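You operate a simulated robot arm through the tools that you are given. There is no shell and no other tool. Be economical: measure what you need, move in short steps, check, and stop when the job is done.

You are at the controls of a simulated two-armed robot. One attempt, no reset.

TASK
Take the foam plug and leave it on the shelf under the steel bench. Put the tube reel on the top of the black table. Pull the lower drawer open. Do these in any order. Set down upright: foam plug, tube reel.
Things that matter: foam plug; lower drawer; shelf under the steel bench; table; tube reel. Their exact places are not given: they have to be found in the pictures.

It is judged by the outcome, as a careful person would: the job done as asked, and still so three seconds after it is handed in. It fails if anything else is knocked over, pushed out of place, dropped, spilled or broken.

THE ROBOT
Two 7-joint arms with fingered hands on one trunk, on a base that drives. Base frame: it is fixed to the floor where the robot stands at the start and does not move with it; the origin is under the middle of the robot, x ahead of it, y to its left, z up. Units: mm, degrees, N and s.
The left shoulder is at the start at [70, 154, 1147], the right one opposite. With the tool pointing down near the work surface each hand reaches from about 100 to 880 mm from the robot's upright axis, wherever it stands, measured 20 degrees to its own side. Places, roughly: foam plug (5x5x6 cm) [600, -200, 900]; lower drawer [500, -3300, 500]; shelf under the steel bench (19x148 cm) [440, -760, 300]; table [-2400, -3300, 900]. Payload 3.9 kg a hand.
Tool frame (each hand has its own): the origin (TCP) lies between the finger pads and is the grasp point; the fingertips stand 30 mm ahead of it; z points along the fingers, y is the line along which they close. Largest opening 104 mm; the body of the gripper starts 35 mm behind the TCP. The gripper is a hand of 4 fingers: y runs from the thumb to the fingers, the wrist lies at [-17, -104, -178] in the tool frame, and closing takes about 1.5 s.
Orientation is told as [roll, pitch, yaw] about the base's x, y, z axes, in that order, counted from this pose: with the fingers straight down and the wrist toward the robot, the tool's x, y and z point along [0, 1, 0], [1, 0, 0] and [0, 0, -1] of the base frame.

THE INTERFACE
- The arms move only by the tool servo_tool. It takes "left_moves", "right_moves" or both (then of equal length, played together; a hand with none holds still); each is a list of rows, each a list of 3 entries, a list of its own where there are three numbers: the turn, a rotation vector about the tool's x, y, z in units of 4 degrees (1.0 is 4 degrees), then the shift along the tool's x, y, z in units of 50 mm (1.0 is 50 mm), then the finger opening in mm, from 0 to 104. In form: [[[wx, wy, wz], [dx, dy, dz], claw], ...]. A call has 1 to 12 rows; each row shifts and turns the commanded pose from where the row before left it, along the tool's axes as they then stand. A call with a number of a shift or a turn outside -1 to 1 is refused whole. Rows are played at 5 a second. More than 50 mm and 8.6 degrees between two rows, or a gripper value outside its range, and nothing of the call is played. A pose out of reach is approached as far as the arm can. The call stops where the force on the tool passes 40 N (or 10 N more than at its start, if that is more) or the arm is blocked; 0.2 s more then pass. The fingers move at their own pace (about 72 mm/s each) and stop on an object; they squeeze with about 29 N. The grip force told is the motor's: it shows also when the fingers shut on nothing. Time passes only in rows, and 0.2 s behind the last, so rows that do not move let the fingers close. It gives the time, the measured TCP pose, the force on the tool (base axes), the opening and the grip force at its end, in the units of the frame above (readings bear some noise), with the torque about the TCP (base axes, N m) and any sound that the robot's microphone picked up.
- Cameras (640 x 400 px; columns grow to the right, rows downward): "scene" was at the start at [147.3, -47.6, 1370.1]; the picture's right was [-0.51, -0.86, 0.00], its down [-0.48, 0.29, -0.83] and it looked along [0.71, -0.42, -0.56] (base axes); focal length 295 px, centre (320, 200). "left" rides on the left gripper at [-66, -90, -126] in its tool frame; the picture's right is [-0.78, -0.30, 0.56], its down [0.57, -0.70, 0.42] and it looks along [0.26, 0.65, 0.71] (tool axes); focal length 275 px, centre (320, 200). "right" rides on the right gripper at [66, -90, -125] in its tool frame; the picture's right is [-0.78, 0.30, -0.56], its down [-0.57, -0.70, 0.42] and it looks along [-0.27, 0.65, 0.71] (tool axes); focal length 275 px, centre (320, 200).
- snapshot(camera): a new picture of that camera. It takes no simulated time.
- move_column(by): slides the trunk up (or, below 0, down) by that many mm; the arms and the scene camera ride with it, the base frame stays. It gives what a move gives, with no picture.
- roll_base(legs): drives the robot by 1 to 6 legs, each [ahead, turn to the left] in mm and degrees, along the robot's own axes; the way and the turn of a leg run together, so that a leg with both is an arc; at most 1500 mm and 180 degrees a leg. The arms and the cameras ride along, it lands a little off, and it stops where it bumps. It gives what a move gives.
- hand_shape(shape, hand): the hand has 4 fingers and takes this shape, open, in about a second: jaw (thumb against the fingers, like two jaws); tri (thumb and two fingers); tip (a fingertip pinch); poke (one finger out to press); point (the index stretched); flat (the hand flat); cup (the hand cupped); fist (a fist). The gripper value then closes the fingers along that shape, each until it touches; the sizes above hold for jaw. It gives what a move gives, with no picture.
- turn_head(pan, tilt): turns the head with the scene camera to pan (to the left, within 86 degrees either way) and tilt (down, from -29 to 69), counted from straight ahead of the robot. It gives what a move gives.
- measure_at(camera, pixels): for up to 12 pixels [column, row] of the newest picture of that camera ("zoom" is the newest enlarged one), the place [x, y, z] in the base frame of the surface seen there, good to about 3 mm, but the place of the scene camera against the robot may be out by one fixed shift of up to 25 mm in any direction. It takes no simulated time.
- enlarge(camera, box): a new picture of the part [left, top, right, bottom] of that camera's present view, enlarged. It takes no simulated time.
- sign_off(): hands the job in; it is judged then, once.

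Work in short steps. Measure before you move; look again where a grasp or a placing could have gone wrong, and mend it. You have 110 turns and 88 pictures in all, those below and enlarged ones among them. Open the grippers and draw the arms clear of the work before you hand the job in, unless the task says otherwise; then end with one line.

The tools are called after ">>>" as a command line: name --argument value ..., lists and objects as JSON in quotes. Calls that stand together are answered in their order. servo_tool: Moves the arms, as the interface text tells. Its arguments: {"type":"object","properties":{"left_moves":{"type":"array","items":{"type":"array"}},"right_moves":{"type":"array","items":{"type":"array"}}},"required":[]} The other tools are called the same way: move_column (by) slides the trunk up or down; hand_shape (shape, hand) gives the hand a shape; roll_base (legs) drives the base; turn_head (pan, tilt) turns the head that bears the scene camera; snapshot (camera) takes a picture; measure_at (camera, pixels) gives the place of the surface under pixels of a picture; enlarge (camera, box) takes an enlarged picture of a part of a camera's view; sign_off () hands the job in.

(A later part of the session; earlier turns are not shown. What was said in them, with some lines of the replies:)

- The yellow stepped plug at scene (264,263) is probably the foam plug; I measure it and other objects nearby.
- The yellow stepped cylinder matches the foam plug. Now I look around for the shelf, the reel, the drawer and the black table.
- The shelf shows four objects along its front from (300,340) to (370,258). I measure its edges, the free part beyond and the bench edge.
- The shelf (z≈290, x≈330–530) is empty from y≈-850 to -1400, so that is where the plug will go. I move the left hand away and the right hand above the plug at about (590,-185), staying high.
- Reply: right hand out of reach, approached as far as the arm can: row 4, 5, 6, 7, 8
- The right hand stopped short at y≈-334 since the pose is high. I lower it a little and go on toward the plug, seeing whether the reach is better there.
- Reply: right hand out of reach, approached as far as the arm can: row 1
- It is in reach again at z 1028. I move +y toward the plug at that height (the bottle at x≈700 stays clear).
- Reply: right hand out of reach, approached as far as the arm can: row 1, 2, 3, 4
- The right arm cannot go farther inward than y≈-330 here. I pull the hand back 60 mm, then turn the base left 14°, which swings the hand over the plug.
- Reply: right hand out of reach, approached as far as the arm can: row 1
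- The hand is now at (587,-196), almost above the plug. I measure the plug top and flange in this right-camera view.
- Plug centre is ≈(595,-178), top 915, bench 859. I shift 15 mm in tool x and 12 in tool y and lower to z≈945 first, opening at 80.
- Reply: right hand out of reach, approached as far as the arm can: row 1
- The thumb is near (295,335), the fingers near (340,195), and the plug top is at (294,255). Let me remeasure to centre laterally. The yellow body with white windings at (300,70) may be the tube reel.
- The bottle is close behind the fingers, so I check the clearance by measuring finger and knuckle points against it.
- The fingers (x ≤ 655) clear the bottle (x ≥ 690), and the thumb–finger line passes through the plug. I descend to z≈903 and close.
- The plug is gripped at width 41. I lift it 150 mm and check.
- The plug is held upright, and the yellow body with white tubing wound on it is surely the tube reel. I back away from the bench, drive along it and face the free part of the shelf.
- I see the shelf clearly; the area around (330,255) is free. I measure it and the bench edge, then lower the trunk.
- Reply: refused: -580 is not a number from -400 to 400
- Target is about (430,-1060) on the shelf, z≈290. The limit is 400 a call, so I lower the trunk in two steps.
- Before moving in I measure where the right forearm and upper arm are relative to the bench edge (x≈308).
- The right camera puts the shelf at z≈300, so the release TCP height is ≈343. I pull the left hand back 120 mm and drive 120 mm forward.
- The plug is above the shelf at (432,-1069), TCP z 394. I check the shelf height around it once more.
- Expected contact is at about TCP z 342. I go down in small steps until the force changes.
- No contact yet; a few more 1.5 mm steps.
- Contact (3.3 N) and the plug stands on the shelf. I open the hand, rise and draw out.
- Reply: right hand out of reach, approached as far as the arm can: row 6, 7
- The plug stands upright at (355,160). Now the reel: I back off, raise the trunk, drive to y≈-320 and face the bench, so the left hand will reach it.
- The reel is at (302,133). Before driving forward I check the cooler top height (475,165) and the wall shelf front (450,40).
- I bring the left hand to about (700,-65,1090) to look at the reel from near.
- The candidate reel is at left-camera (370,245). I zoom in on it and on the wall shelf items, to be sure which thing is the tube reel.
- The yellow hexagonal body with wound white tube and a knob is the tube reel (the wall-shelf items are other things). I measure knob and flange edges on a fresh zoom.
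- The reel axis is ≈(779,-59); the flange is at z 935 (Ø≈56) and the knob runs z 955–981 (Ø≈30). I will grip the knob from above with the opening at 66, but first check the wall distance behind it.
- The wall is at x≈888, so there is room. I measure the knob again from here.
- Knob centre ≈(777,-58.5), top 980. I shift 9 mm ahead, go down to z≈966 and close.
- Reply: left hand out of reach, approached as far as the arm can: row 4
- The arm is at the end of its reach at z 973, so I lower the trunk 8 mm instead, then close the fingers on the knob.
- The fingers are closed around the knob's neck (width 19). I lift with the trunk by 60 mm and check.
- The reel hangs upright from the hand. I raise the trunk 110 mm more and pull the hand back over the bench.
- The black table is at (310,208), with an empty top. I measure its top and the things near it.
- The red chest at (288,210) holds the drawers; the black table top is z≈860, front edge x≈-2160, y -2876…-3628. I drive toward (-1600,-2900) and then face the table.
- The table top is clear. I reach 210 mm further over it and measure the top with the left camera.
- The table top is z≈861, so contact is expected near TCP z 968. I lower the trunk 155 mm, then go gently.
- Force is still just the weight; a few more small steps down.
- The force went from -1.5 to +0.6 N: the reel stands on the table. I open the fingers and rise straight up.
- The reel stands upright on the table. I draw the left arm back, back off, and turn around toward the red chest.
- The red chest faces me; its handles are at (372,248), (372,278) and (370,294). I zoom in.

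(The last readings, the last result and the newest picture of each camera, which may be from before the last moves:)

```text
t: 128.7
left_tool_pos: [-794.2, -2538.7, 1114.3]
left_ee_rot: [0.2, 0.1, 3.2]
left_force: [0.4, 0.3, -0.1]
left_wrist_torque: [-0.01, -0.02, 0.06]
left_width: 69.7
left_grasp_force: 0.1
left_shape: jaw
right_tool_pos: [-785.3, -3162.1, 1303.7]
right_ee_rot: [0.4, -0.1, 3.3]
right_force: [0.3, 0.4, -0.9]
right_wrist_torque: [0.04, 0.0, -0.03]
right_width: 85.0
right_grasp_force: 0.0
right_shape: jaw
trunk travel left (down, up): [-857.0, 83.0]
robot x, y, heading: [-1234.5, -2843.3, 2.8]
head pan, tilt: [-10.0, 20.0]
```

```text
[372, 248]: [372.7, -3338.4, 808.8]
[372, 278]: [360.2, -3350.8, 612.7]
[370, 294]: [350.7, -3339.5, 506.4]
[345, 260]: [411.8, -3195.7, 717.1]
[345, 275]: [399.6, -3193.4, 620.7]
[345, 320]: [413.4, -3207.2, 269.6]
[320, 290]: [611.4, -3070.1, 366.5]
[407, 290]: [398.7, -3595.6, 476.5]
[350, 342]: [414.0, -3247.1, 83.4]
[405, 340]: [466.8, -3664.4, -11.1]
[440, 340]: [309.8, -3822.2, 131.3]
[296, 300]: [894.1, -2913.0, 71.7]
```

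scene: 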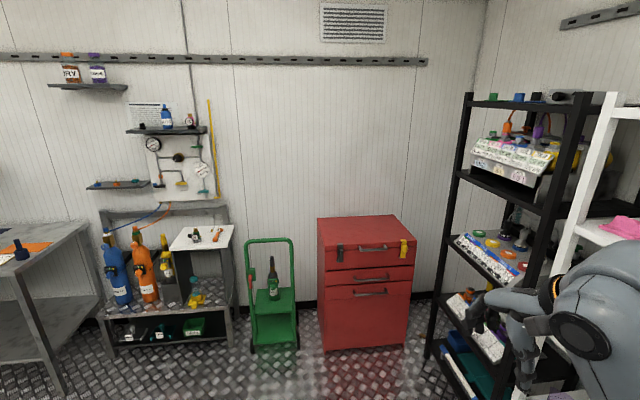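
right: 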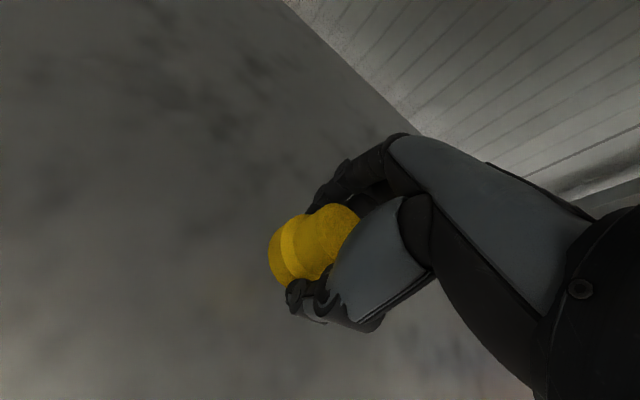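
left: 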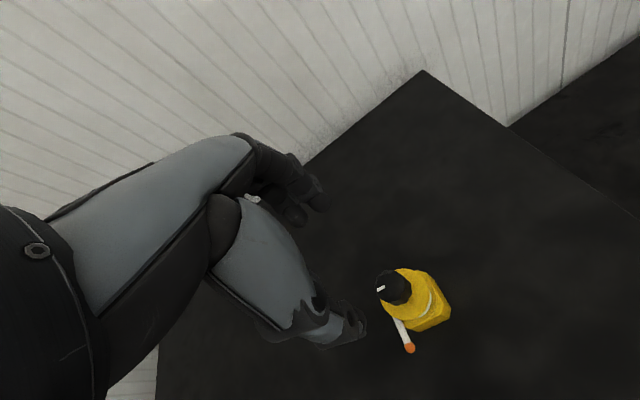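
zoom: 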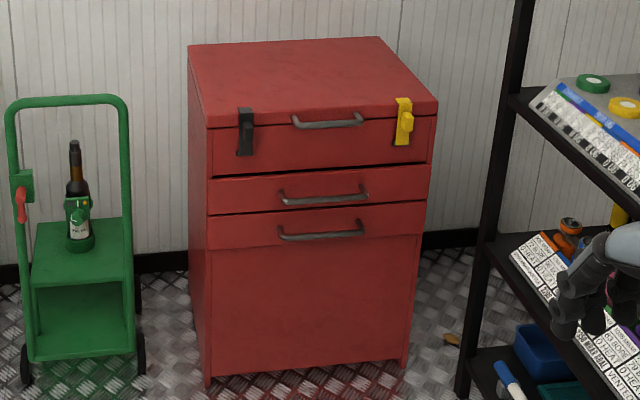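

The lower drawer's handle bar is at about (351,-3340,z≈515), 45 mm proud of the face; the upper handle is ~106 mm above it. I will grip it with the right hand tilted about 48° forward. I drive to about (-330,-3030) facing +x.

>>> measure_at --camera "scene" --pixels '[[250, 345], [297, 345], [432, 355], [465, 150], [590, 150], [250, 242], [560, 270], [230, 300]]'

>>> roll_base --legs '[[0, -14.5], [924, 0], [0, 11.7]]'

>>> turn_head --pan -20 --tilt 40

>>> snapshot --camera "scene"

```text
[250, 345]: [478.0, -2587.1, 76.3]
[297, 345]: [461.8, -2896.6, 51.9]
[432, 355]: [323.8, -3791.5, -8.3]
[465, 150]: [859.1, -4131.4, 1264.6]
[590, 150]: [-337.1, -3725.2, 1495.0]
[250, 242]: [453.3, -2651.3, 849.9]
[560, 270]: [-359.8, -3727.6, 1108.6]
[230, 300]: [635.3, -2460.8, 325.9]
```

```text
t: 135.2
left_tool_pos: [115.3, -2753.6, 1113.8]
left_ee_rot: [0.0, 0.1, 0.2]
left_force: [0.1, 1.2, 0.9]
left_wrist_torque: [0.0, 0.0, 0.03]
left_width: 69.4
left_grasp_force: 0.1
left_shape: jaw
right_tool_pos: [90.3, -3375.0, 1301.8]
right_ee_rot: [0.5, 0.0, 0.3]
right_force: [0.6, -0.1, 0.4]
right_wrist_torque: [0.01, 0.02, 0.03]
right_width: 84.9
right_grasp_force: 0.0
right_shape: jaw
trunk travel left (down, up): [-857.0, 83.0]
robot x, y, heading: [-339.4, -3032.7, -0.1]
head pan, tilt: [-10.0, 20.0]
```

```text
t: 136.0
left_tool_pos: [114.3, -2752.2, 1113.7]
left_ee_rot: [0.0, -0.1, 0.3]
left_force: [0.1, -0.3, -0.4]
left_wrist_torque: [0.02, 0.01, -0.01]
left_width: 69.6
left_grasp_force: 0.1
left_shape: jaw
right_tool_pos: [89.1, -3374.0, 1304.1]
right_ee_rot: [0.4, -0.1, 0.3]
right_force: [0.0, -0.1, 0.3]
right_wrist_torque: [-0.02, -0.05, 0.02]
right_width: 84.7
right_grasp_force: 0.2
right_shape: jaw
trunk travel left (down, up): [-857.0, 83.0]
robot x, y, heading: [-340.0, -3033.8, -0.2]
head pan, tilt: [-20.0, 40.0]
```

```text
33 pictures are left
```

scene: 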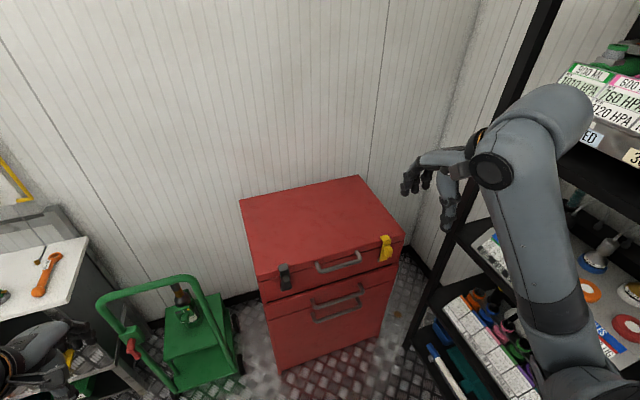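

I check how far the right elbow stands from the rack (front y≈-3730) before lowering.

>>> measure_at --camera "scene" --pixels '[[590, 100], [560, 95], [575, 250], [600, 330], [500, 180], [340, 310], [337, 300], [320, 320], [360, 303], [310, 308]]'

>>> move_column --by -400

>>> move_column --by -200

>>> snapshot --camera "scene"

```text
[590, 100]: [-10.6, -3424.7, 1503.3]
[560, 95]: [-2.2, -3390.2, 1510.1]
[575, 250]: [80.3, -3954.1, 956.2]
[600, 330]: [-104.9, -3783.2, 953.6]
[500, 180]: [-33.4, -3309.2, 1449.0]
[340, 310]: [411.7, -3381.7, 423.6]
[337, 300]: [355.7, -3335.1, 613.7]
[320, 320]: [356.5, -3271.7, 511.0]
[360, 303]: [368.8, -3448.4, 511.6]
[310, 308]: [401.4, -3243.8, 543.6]
```

```text
t: 139.8
left_tool_pos: [114.4, -2752.0, 713.6]
left_ee_rot: [0.1, -0.1, 0.2]
left_force: [0.1, -0.7, -0.2]
left_wrist_torque: [0.02, 0.02, 0.03]
left_width: 69.8
left_grasp_force: 0.0
left_shape: jaw
right_tool_pos: [90.2, -3374.9, 903.3]
right_ee_rot: [0.4, -0.1, 0.4]
right_force: [-0.3, 0.6, -0.3]
right_wrist_torque: [-0.02, 0.03, -0.01]
right_width: 84.8
right_grasp_force: 0.1
right_shape: jaw
trunk travel left (down, up): [-457.0, 483.0]
robot x, y, heading: [-342.3, -3036.7, -0.1]
head pan, tilt: [-20.0, 40.0]
```

```text
t: 142.0
left_tool_pos: [113.6, -2752.5, 514.8]
left_ee_rot: [0.1, -0.1, 0.2]
left_force: [-0.1, -0.4, 0.2]
left_wrist_torque: [0.03, -0.02, 0.01]
left_width: 69.6
left_grasp_force: 0.2
left_shape: jaw
right_tool_pos: [89.2, -3374.1, 704.1]
right_ee_rot: [0.3, -0.1, 0.3]
right_force: [0.6, 0.8, 0.1]
right_wrist_torque: [0.01, 0.0, 0.01]
right_width: 84.7
right_grasp_force: 0.1
right_shape: jaw
trunk travel left (down, up): [-257.0, 683.0]
robot x, y, heading: [-345.2, -3031.2, -0.3]
head pan, tilt: [-20.0, 40.0]
```

```text
32 pictures are left
```

scene: 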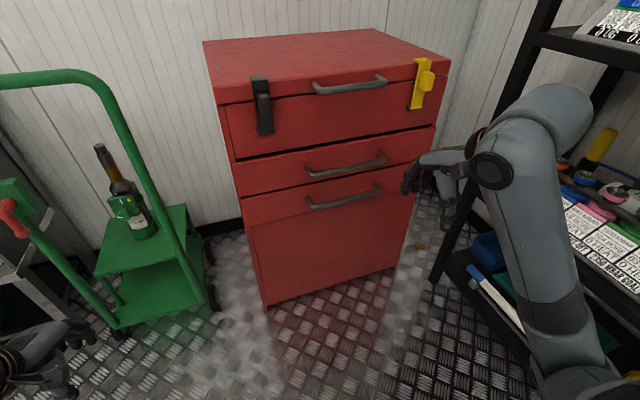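

The lower handle is now plainly seen at (344,198). I measure it and the face around.

>>> measure_at --camera "scene" --pixels '[[344, 200], [325, 204], [365, 196], [377, 190], [310, 205], [345, 192], [330, 215], [345, 168], [330, 185]]'

>>> enlarge --camera "scene" --box '[270, 130, 430, 250]'

```text
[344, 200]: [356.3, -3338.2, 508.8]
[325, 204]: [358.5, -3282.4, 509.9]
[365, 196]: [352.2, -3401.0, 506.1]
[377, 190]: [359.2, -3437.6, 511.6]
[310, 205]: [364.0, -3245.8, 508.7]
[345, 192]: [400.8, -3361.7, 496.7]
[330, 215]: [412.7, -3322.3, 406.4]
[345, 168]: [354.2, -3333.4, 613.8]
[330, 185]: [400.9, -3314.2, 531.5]
```

```text
3.33 times, centred on (350, 190) of scene
```

zoom: 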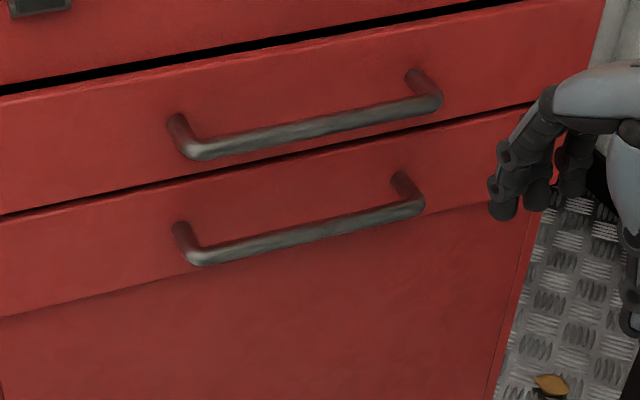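

The lower bar's centre is at ≈(360,-3340,518). I tilt the right hand 48° forward in place and shift it to y≈-3340.

>>> servo_tool --right_moves '[[[-1, 0, 0], [0.06, 0, 0], 60], [[-1, 0, 0], [0.06, 0, 0], 60], [[-1, 0, 0], [0.06, 0, 0], 60], [[-1, 0, 0], [0.06, 0, 0], 60], [[-1, 0, 0], [0.06, 0, 0], 60], [[-1, 0, 0], [0.06, 0, 0], 60], [[-1, 0, 0], [0.06, 0, 0], 60], [[-1, 0, 0], [0.06, 0, 0], 60], [[-1, 0, 0], [0.06, 0, 0], 60], [[-1, 0, 0], [0.06, 0, 0], 60], [[-1, 0, 0], [0.06, 0, 0], 60], [[-1, 0, 0], [0, 0, 0], 60]]'

>>> snapshot --camera "scene"

```text
t: 143.4
left_tool_pos: [115.0, -2751.4, 513.9]
left_ee_rot: [0.0, 0.0, 0.1]
left_force: [0.2, -0.5, -0.4]
left_wrist_torque: [0.0, 0.0, -0.01]
left_width: 69.6
left_grasp_force: 0.0
left_shape: jaw
right_tool_pos: [118.7, -3408.5, 718.2]
right_ee_rot: [-6.8, -24.4, -1.4]
right_force: [-0.3, -0.6, -0.1]
right_wrist_torque: [0.02, -0.01, -0.03]
right_width: 60.3
right_grasp_force: 0.0
right_shape: jaw
right hand out of reach, approached as far as the arm can: row 1, 2, 4, 5, 6
trunk travel left (down, up): [-257.0, 683.0]
robot x, y, heading: [-342.6, -3035.1, -0.3]
head pan, tilt: [-20.0, 40.0]
stopped in row 6 (right hand): the arm was blocked; the commanded pose is now the measured one
```

```text
30 pictures are left
```

scene: 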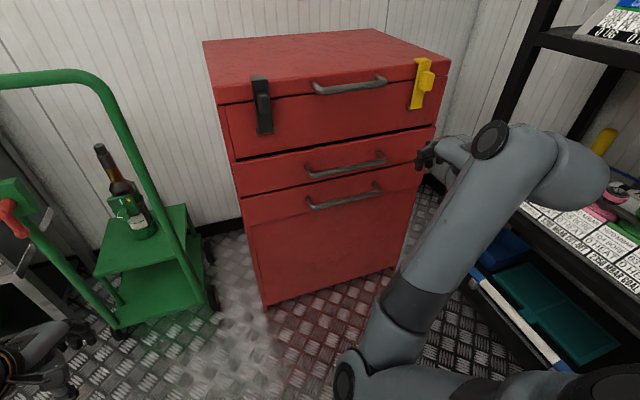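

The tilt was blocked halfway, since the arm is folded too much here. I check that the elbow is not near the rack.

>>> measure_at --camera "scene" --pixels '[[605, 175], [590, 145], [580, 200], [540, 130], [615, 200], [440, 150], [430, 165], [420, 260]]'

>>> snapshot --camera "right"

```text
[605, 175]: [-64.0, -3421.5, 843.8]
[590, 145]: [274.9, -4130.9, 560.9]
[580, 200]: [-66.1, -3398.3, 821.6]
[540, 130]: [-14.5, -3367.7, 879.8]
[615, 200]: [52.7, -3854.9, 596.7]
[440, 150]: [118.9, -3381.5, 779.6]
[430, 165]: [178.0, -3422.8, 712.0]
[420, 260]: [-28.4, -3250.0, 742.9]
```

```text
29 pictures are left
```

right: 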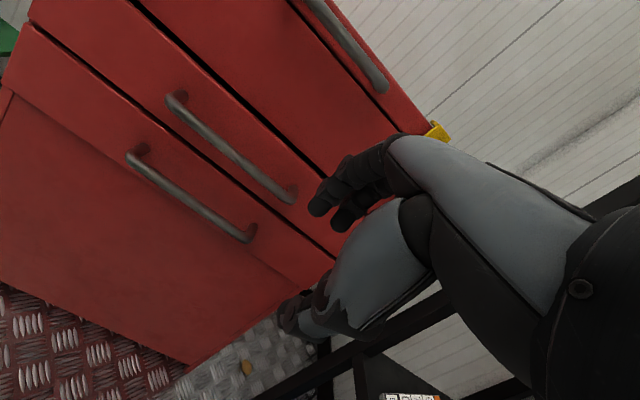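

The arm is clear of the rack; this was only a joint limit. I measure the handle with the right camera.

>>> measure_at --camera "right" --pixels '[[190, 200], [150, 175], [225, 226], [243, 237], [138, 165], [230, 148], [200, 190], [170, 215]]'

```text
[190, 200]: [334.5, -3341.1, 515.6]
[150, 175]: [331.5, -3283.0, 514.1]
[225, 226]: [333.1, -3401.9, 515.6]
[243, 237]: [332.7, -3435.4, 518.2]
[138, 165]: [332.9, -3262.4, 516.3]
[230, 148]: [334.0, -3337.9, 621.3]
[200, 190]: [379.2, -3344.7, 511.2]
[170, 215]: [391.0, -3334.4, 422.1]
```

The bar's centre is ≈(340,-3347,516), with the face at x≈380. I level the hand's roll and move it forward and down to about (215,-3342,660), where the arm is more stretched.

>>> servo_tool --right_moves '[[[0, 0.31, 0.14], [0.27, 0.27, 0.38], 60], [[0, 0.31, 0.14], [0.27, 0.27, 0.38], 60], [[0, 0.31, 0.14], [0.27, 0.27, 0.38], 60], [[0, 0.31, 0.14], [0.27, 0.27, 0.38], 60], [[0, 0.31, 0.14], [0.27, 0.27, 0.38], 60], [[0, 0, 0], [0, 0, 0], 60]]'

```text
t: 144.8
left_tool_pos: [113.5, -2750.8, 515.0]
left_ee_rot: [0.1, -0.1, 0.3]
left_force: [-0.5, 0.1, -0.3]
left_wrist_torque: [0.07, -0.02, -0.03]
left_width: 69.7
left_grasp_force: 0.1
left_shape: jaw
right_tool_pos: [226.8, -3355.9, 668.5]
right_ee_rot: [-0.4, -25.8, -4.2]
right_force: [0.1, -0.7, 0.0]
right_wrist_torque: [-0.01, 0.03, 0.01]
right_width: 60.4
right_grasp_force: 0.1
right_shape: jaw
trunk travel left (down, up): [-257.0, 683.0]
robot x, y, heading: [-340.8, -3036.8, -0.2]
head pan, tilt: [-20.0, 40.0]
```

Now I tilt another 24° while going down a little.

>>> servo_tool --right_moves '[[[-1, 0, 0.1], [0.04, -0.08, 0.14], 60], [[-1, 0, 0.1], [0.04, -0.08, 0.14], 60], [[-1, 0, 0.1], [0.04, -0.1, 0.12], 60], [[-1, 0, 0.1], [0.04, -0.1, 0.12], 60], [[-1, 0, 0.1], [0.04, -0.11, 0.11], 60], [[-1, 0, 0.1], [0.04, -0.11, 0.11], 60], [[0, 0, 0], [0, 0, 0], 60]]'

>>> snapshot --camera "right"

```text
t: 146.4
left_tool_pos: [114.1, -2752.5, 514.6]
left_ee_rot: [0.1, -0.1, 0.1]
left_force: [-0.3, 0.2, -0.8]
left_wrist_torque: [0.01, -0.02, 0.02]
left_width: 69.6
left_grasp_force: 0.1
left_shape: jaw
right_tool_pos: [225.2, -3343.4, 616.8]
right_ee_rot: [0.3, -49.3, -6.0]
right_force: [0.5, -0.1, -0.1]
right_wrist_torque: [-0.02, 0.03, 0.03]
right_width: 60.1
right_grasp_force: 0.1
right_shape: jaw
trunk travel left (down, up): [-257.0, 683.0]
robot x, y, heading: [-342.7, -3036.2, -0.2]
head pan, tilt: [-20.0, 40.0]
```

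```text
28 pictures are left
```

right: 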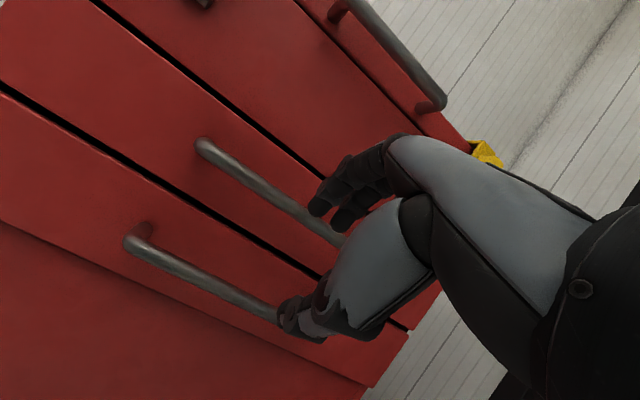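

Orientation is good and the bar lies on the approach line (153 mm ahead). I narrow the opening to 42 and advance about 110 mm, then check.

>>> servo_tool --right_moves '[[[0, 0, 0], [0, 0, 0.4], 42], [[0, 0, 0], [0.03, 0, 0.45], 42], [[0, 0, 0], [0.03, 0, 0.45], 42], [[0, 0, 0], [0.03, 0, 0.45], 42], [[0, 0, 0], [0.03, 0, 0.45], 42], [[0, 0, 0], [0, 0, 0], 42]]'

>>> snapshot --camera "right"

>>> enlarge --camera "scene" --box '[260, 130, 460, 255]'

```text
t: 147.8
left_tool_pos: [113.7, -2753.0, 514.8]
left_ee_rot: [0.0, 0.0, 0.2]
left_force: [0.1, -0.2, -0.6]
left_wrist_torque: [0.03, 0.0, -0.01]
left_width: 69.7
left_grasp_force: 0.1
left_shape: jaw
right_tool_pos: [304.6, -3338.1, 536.3]
right_ee_rot: [3.4, -48.3, -8.2]
right_force: [0.1, -0.6, 0.4]
right_wrist_torque: [-0.03, -0.01, 0.0]
right_width: 42.4
right_grasp_force: 0.0
right_shape: jaw
trunk travel left (down, up): [-257.0, 683.0]
robot x, y, heading: [-345.1, -3033.8, -0.2]
head pan, tilt: [-20.0, 40.0]
```

```text
27 pictures are left
```

right: 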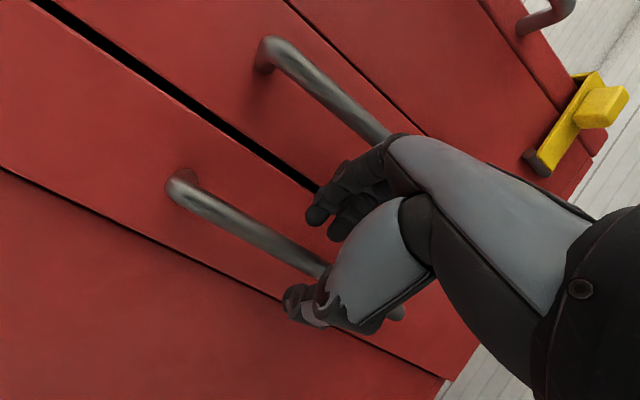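

```text
3.20 times, centred on (360, 192) of scene
```

zoom: 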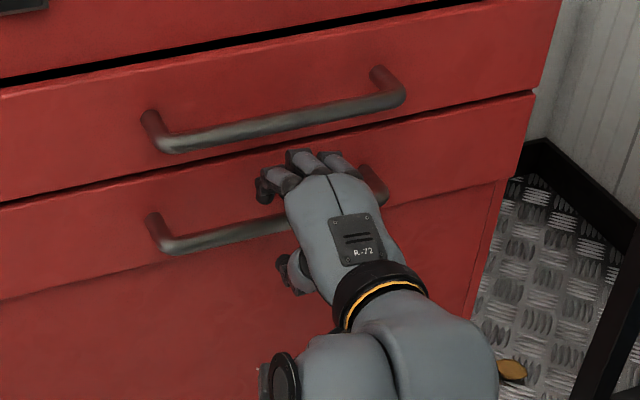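

The fingers are over the bar and the thumb under it. I advance 28 mm more, shift 8 mm along tool y, and close.

>>> servo_tool --right_moves '[[[0, 0, 0], [0, 0.08, 0.28], 42], [[0, 0, 0], [0, 0.08, 0.28], 42], [[0, 0, 0], [0, 0, 0], 42], [[0, 0, 0], [0, 0, 0], 5], [[0, 0, 0], [0, 0, 0], 5], [[0, 0, 0], [0, 0, 0], 5], [[0, 0, 0], [0, 0, 0], 5], [[0, 0, 0], [0, 0, 0], 5]]'

>>> snapshot --camera "right"

```text
t: 149.6
left_tool_pos: [114.8, -2752.3, 514.0]
left_ee_rot: [0.1, 0.0, 0.2]
left_force: [0.1, 0.5, -0.3]
left_wrist_torque: [0.05, -0.01, 0.01]
left_width: 69.5
left_grasp_force: 0.1
left_shape: jaw
right_tool_pos: [331.4, -3339.8, 521.8]
right_ee_rot: [3.3, -48.2, -8.2]
right_force: [0.7, 0.2, -5.8]
right_wrist_torque: [-0.09, 0.02, 0.04]
right_width: 9.0
right_grasp_force: 29.1
right_shape: jaw
trunk travel left (down, up): [-257.0, 683.0]
robot x, y, heading: [-346.1, -3032.3, -0.4]
head pan, tilt: [-20.0, 40.0]
```

```text
25 pictures are left
```

right: 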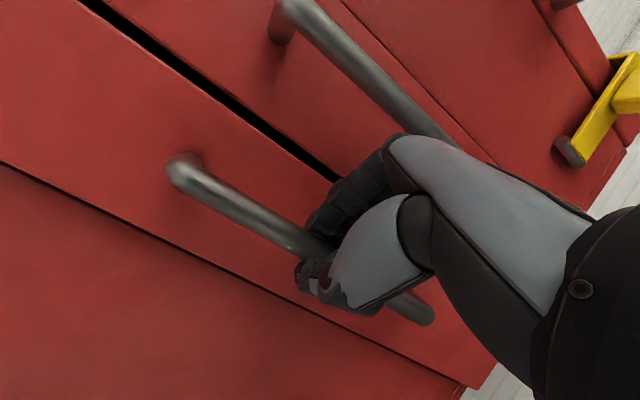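

The bar is gripped. I pull by driving the base straight back 120 mm and check.

>>> roll_base --legs '[[-120, 0]]'

>>> snapshot --camera "scene"

```text
t: 150.8
left_tool_pos: [-4.7, -2751.6, 514.1]
left_ee_rot: [0.1, 0.0, 0.0]
left_force: [-0.3, 0.3, 0.6]
left_wrist_torque: [-0.02, 0.01, 0.01]
left_width: 69.9
left_grasp_force: 0.0
left_shape: jaw
right_tool_pos: [211.8, -3338.3, 521.5]
right_ee_rot: [3.4, -48.1, -8.3]
right_force: [-0.3, 4.4, -8.5]
right_wrist_torque: [-0.07, 0.09, 0.1]
right_width: 9.0
right_grasp_force: 28.8
right_shape: jaw
trunk travel left (down, up): [-257.0, 683.0]
robot x, y, heading: [-458.9, -3035.5, -0.2]
head pan, tilt: [-20.0, 40.0]
```

```text
24 pictures are left
```

scene: 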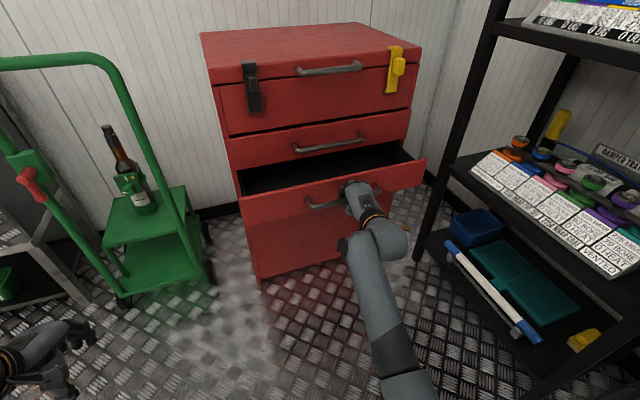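

The drawer follows and is open 120 mm. I pull 150 mm more.

>>> roll_base --legs '[[-150, 0]]'

>>> snapshot --camera "scene"

```text
t: 152.2
left_tool_pos: [-151.8, -2752.5, 514.2]
left_ee_rot: [0.1, -0.1, 0.1]
left_force: [0.3, 0.0, -0.8]
left_wrist_torque: [0.03, 0.0, 0.02]
left_width: 69.8
left_grasp_force: 0.2
left_shape: jaw
right_tool_pos: [62.2, -3339.1, 520.6]
right_ee_rot: [3.5, -48.2, -8.6]
right_force: [0.8, 7.7, -7.7]
right_wrist_torque: [-0.02, 0.06, 0.18]
right_width: 9.1
right_grasp_force: 28.9
right_shape: jaw
trunk travel left (down, up): [-257.0, 683.0]
robot x, y, heading: [-610.5, -3033.9, -0.5]
head pan, tilt: [-20.0, 40.0]
```

```text
23 pictures are left
```

scene: 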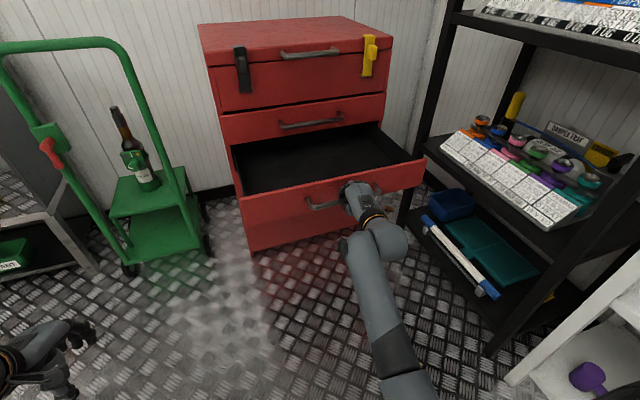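

It is open about 270 mm, without rising force. A further 50 mm to be sure it counts as fully open.

>>> roll_base --legs '[[-50, 0]]'

>>> snapshot --camera "right"

```text
t: 152.9
left_tool_pos: [-161.0, -2752.0, 512.9]
left_ee_rot: [0.2, 0.1, 0.1]
left_force: [-0.3, 0.2, 0.3]
left_wrist_torque: [-0.03, -0.04, 0.04]
left_width: 69.9
left_grasp_force: 0.1
left_shape: jaw
right_tool_pos: [54.0, -3336.5, 518.3]
right_ee_rot: [3.5, -47.7, -8.0]
right_force: [24.4, -5.6, -8.4]
right_wrist_torque: [-0.07, -0.03, 0.1]
right_width: 6.7
right_grasp_force: 28.7
right_shape: jaw
trunk travel left (down, up): [-257.0, 683.0]
robot x, y, heading: [-622.6, -3032.7, -0.1]
head pan, tilt: [-20.0, 40.0]
stopped in leg 1: the force on the tool passed its limit (the readings are from after the stop); the commanded pose is now the measured one
```

```text
22 pictures are left
```

right: 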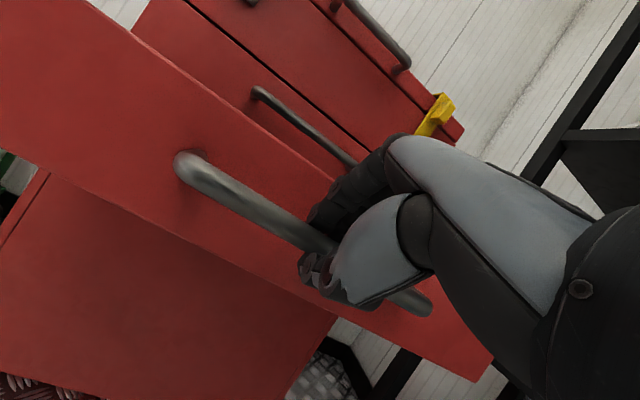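

The drawer is at its end stop. I open the hand (44) and draw back along the tool axis.

>>> servo_tool --right_moves '[[[0, 0, 0], [0, 0, 0], 25], [[0, 0, 0], [0, 0, 0], 44], [[0, 0, 0], [0, 0, 0], 44], [[0, 0, 0], [0, 0, 0], 44], [[0, 0, 0], [0, 0, -0.3], 44], [[0, 0, 0], [0, 0, -0.5], 44], [[0, 0, 0], [0, 0, -0.5], 44], [[0, 0, 0], [0, 0, -0.5], 44], [[0, 0, 0], [0, 0, 0], 44]]'

>>> snapshot --camera "right"

```text
t: 154.9
left_tool_pos: [-163.5, -2751.4, 514.1]
left_ee_rot: [0.1, 0.0, 0.2]
left_force: [0.4, -0.8, -0.9]
left_wrist_torque: [-0.02, -0.01, 0.02]
left_width: 69.9
left_grasp_force: 0.1
left_shape: jaw
right_tool_pos: [-14.1, -3330.9, 580.5]
right_ee_rot: [3.5, -48.1, -8.4]
right_force: [0.0, 0.1, -0.1]
right_wrist_torque: [0.0, -0.01, 0.03]
right_width: 43.9
right_grasp_force: 0.0
right_shape: jaw
trunk travel left (down, up): [-257.0, 683.0]
robot x, y, heading: [-620.6, -3035.1, 0.0]
head pan, tilt: [-20.0, 40.0]
```

```text
21 pictures are left
```

right: 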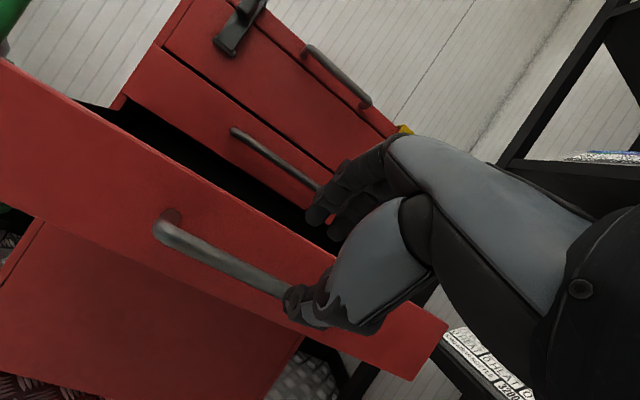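

The hand is off the bar. I back the base away 250 mm, open both hands and take a last look.

>>> roll_base --legs '[[-250, 0]]'

>>> servo_tool --left_moves '[[[0, 0, 0], [0, 0, 0], 104], [[0, 0, 0], [0, 0, 0], 104], [[0, 0, 0], [0, 0, 0], 104]]' --right_moves '[[[0, 0, 0], [0, 0, 0], 104], [[0, 0, 0], [0, 0, 0], 104], [[0, 0, 0], [0, 0, 0], 104]]'

>>> snapshot --camera "scene"

```text
t: 156.8
left_tool_pos: [-412.9, -2752.4, 515.6]
left_ee_rot: [0.2, -0.1, -0.1]
left_force: [0.4, -0.2, 0.0]
left_wrist_torque: [0.01, 0.0, -0.01]
left_width: 69.9
left_grasp_force: 0.2
left_shape: jaw
right_tool_pos: [-264.3, -3333.1, 581.1]
right_ee_rot: [3.5, -48.2, -8.6]
right_force: [-0.5, 0.6, 0.1]
right_wrist_torque: [-0.03, 0.0, 0.04]
right_width: 43.6
right_grasp_force: 0.1
right_shape: jaw
trunk travel left (down, up): [-257.0, 683.0]
robot x, y, heading: [-868.4, -3034.4, -0.2]
head pan, tilt: [-20.0, 40.0]
```

```text
t: 157.6
left_tool_pos: [-412.6, -2752.0, 516.0]
left_ee_rot: [0.1, -0.1, -0.1]
left_force: [-0.1, 0.1, -0.3]
left_wrist_torque: [-0.03, -0.01, 0.03]
left_width: 103.6
left_grasp_force: 0.0
left_shape: jaw
right_tool_pos: [-264.5, -3332.9, 580.5]
right_ee_rot: [3.5, -48.2, -8.5]
right_force: [-0.4, -0.6, -0.5]
right_wrist_torque: [-0.01, -0.01, 0.02]
right_width: 103.6
right_grasp_force: 0.2
right_shape: jaw
trunk travel left (down, up): [-257.0, 683.0]
robot x, y, heading: [-870.7, -3030.4, -0.3]
head pan, tilt: [-20.0, 40.0]
```

```text
20 pictures are left
```

scene: 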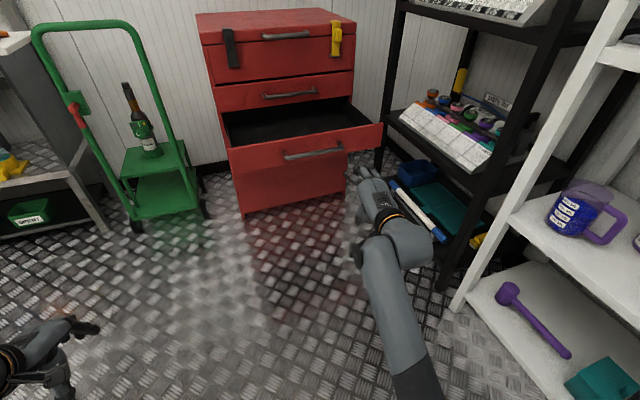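

The lower drawer is fully open, the reel stands on the black table and the plug on the shelf, and both hands are open and clear; I hand in.

>>> sign_off

```text
The job is handed in.
```

The job is handed in: the foam plug stands upright on the shelf under the steel bench, the tube reel stands upright on the black table, and the lower drawer is pulled open to its stop.
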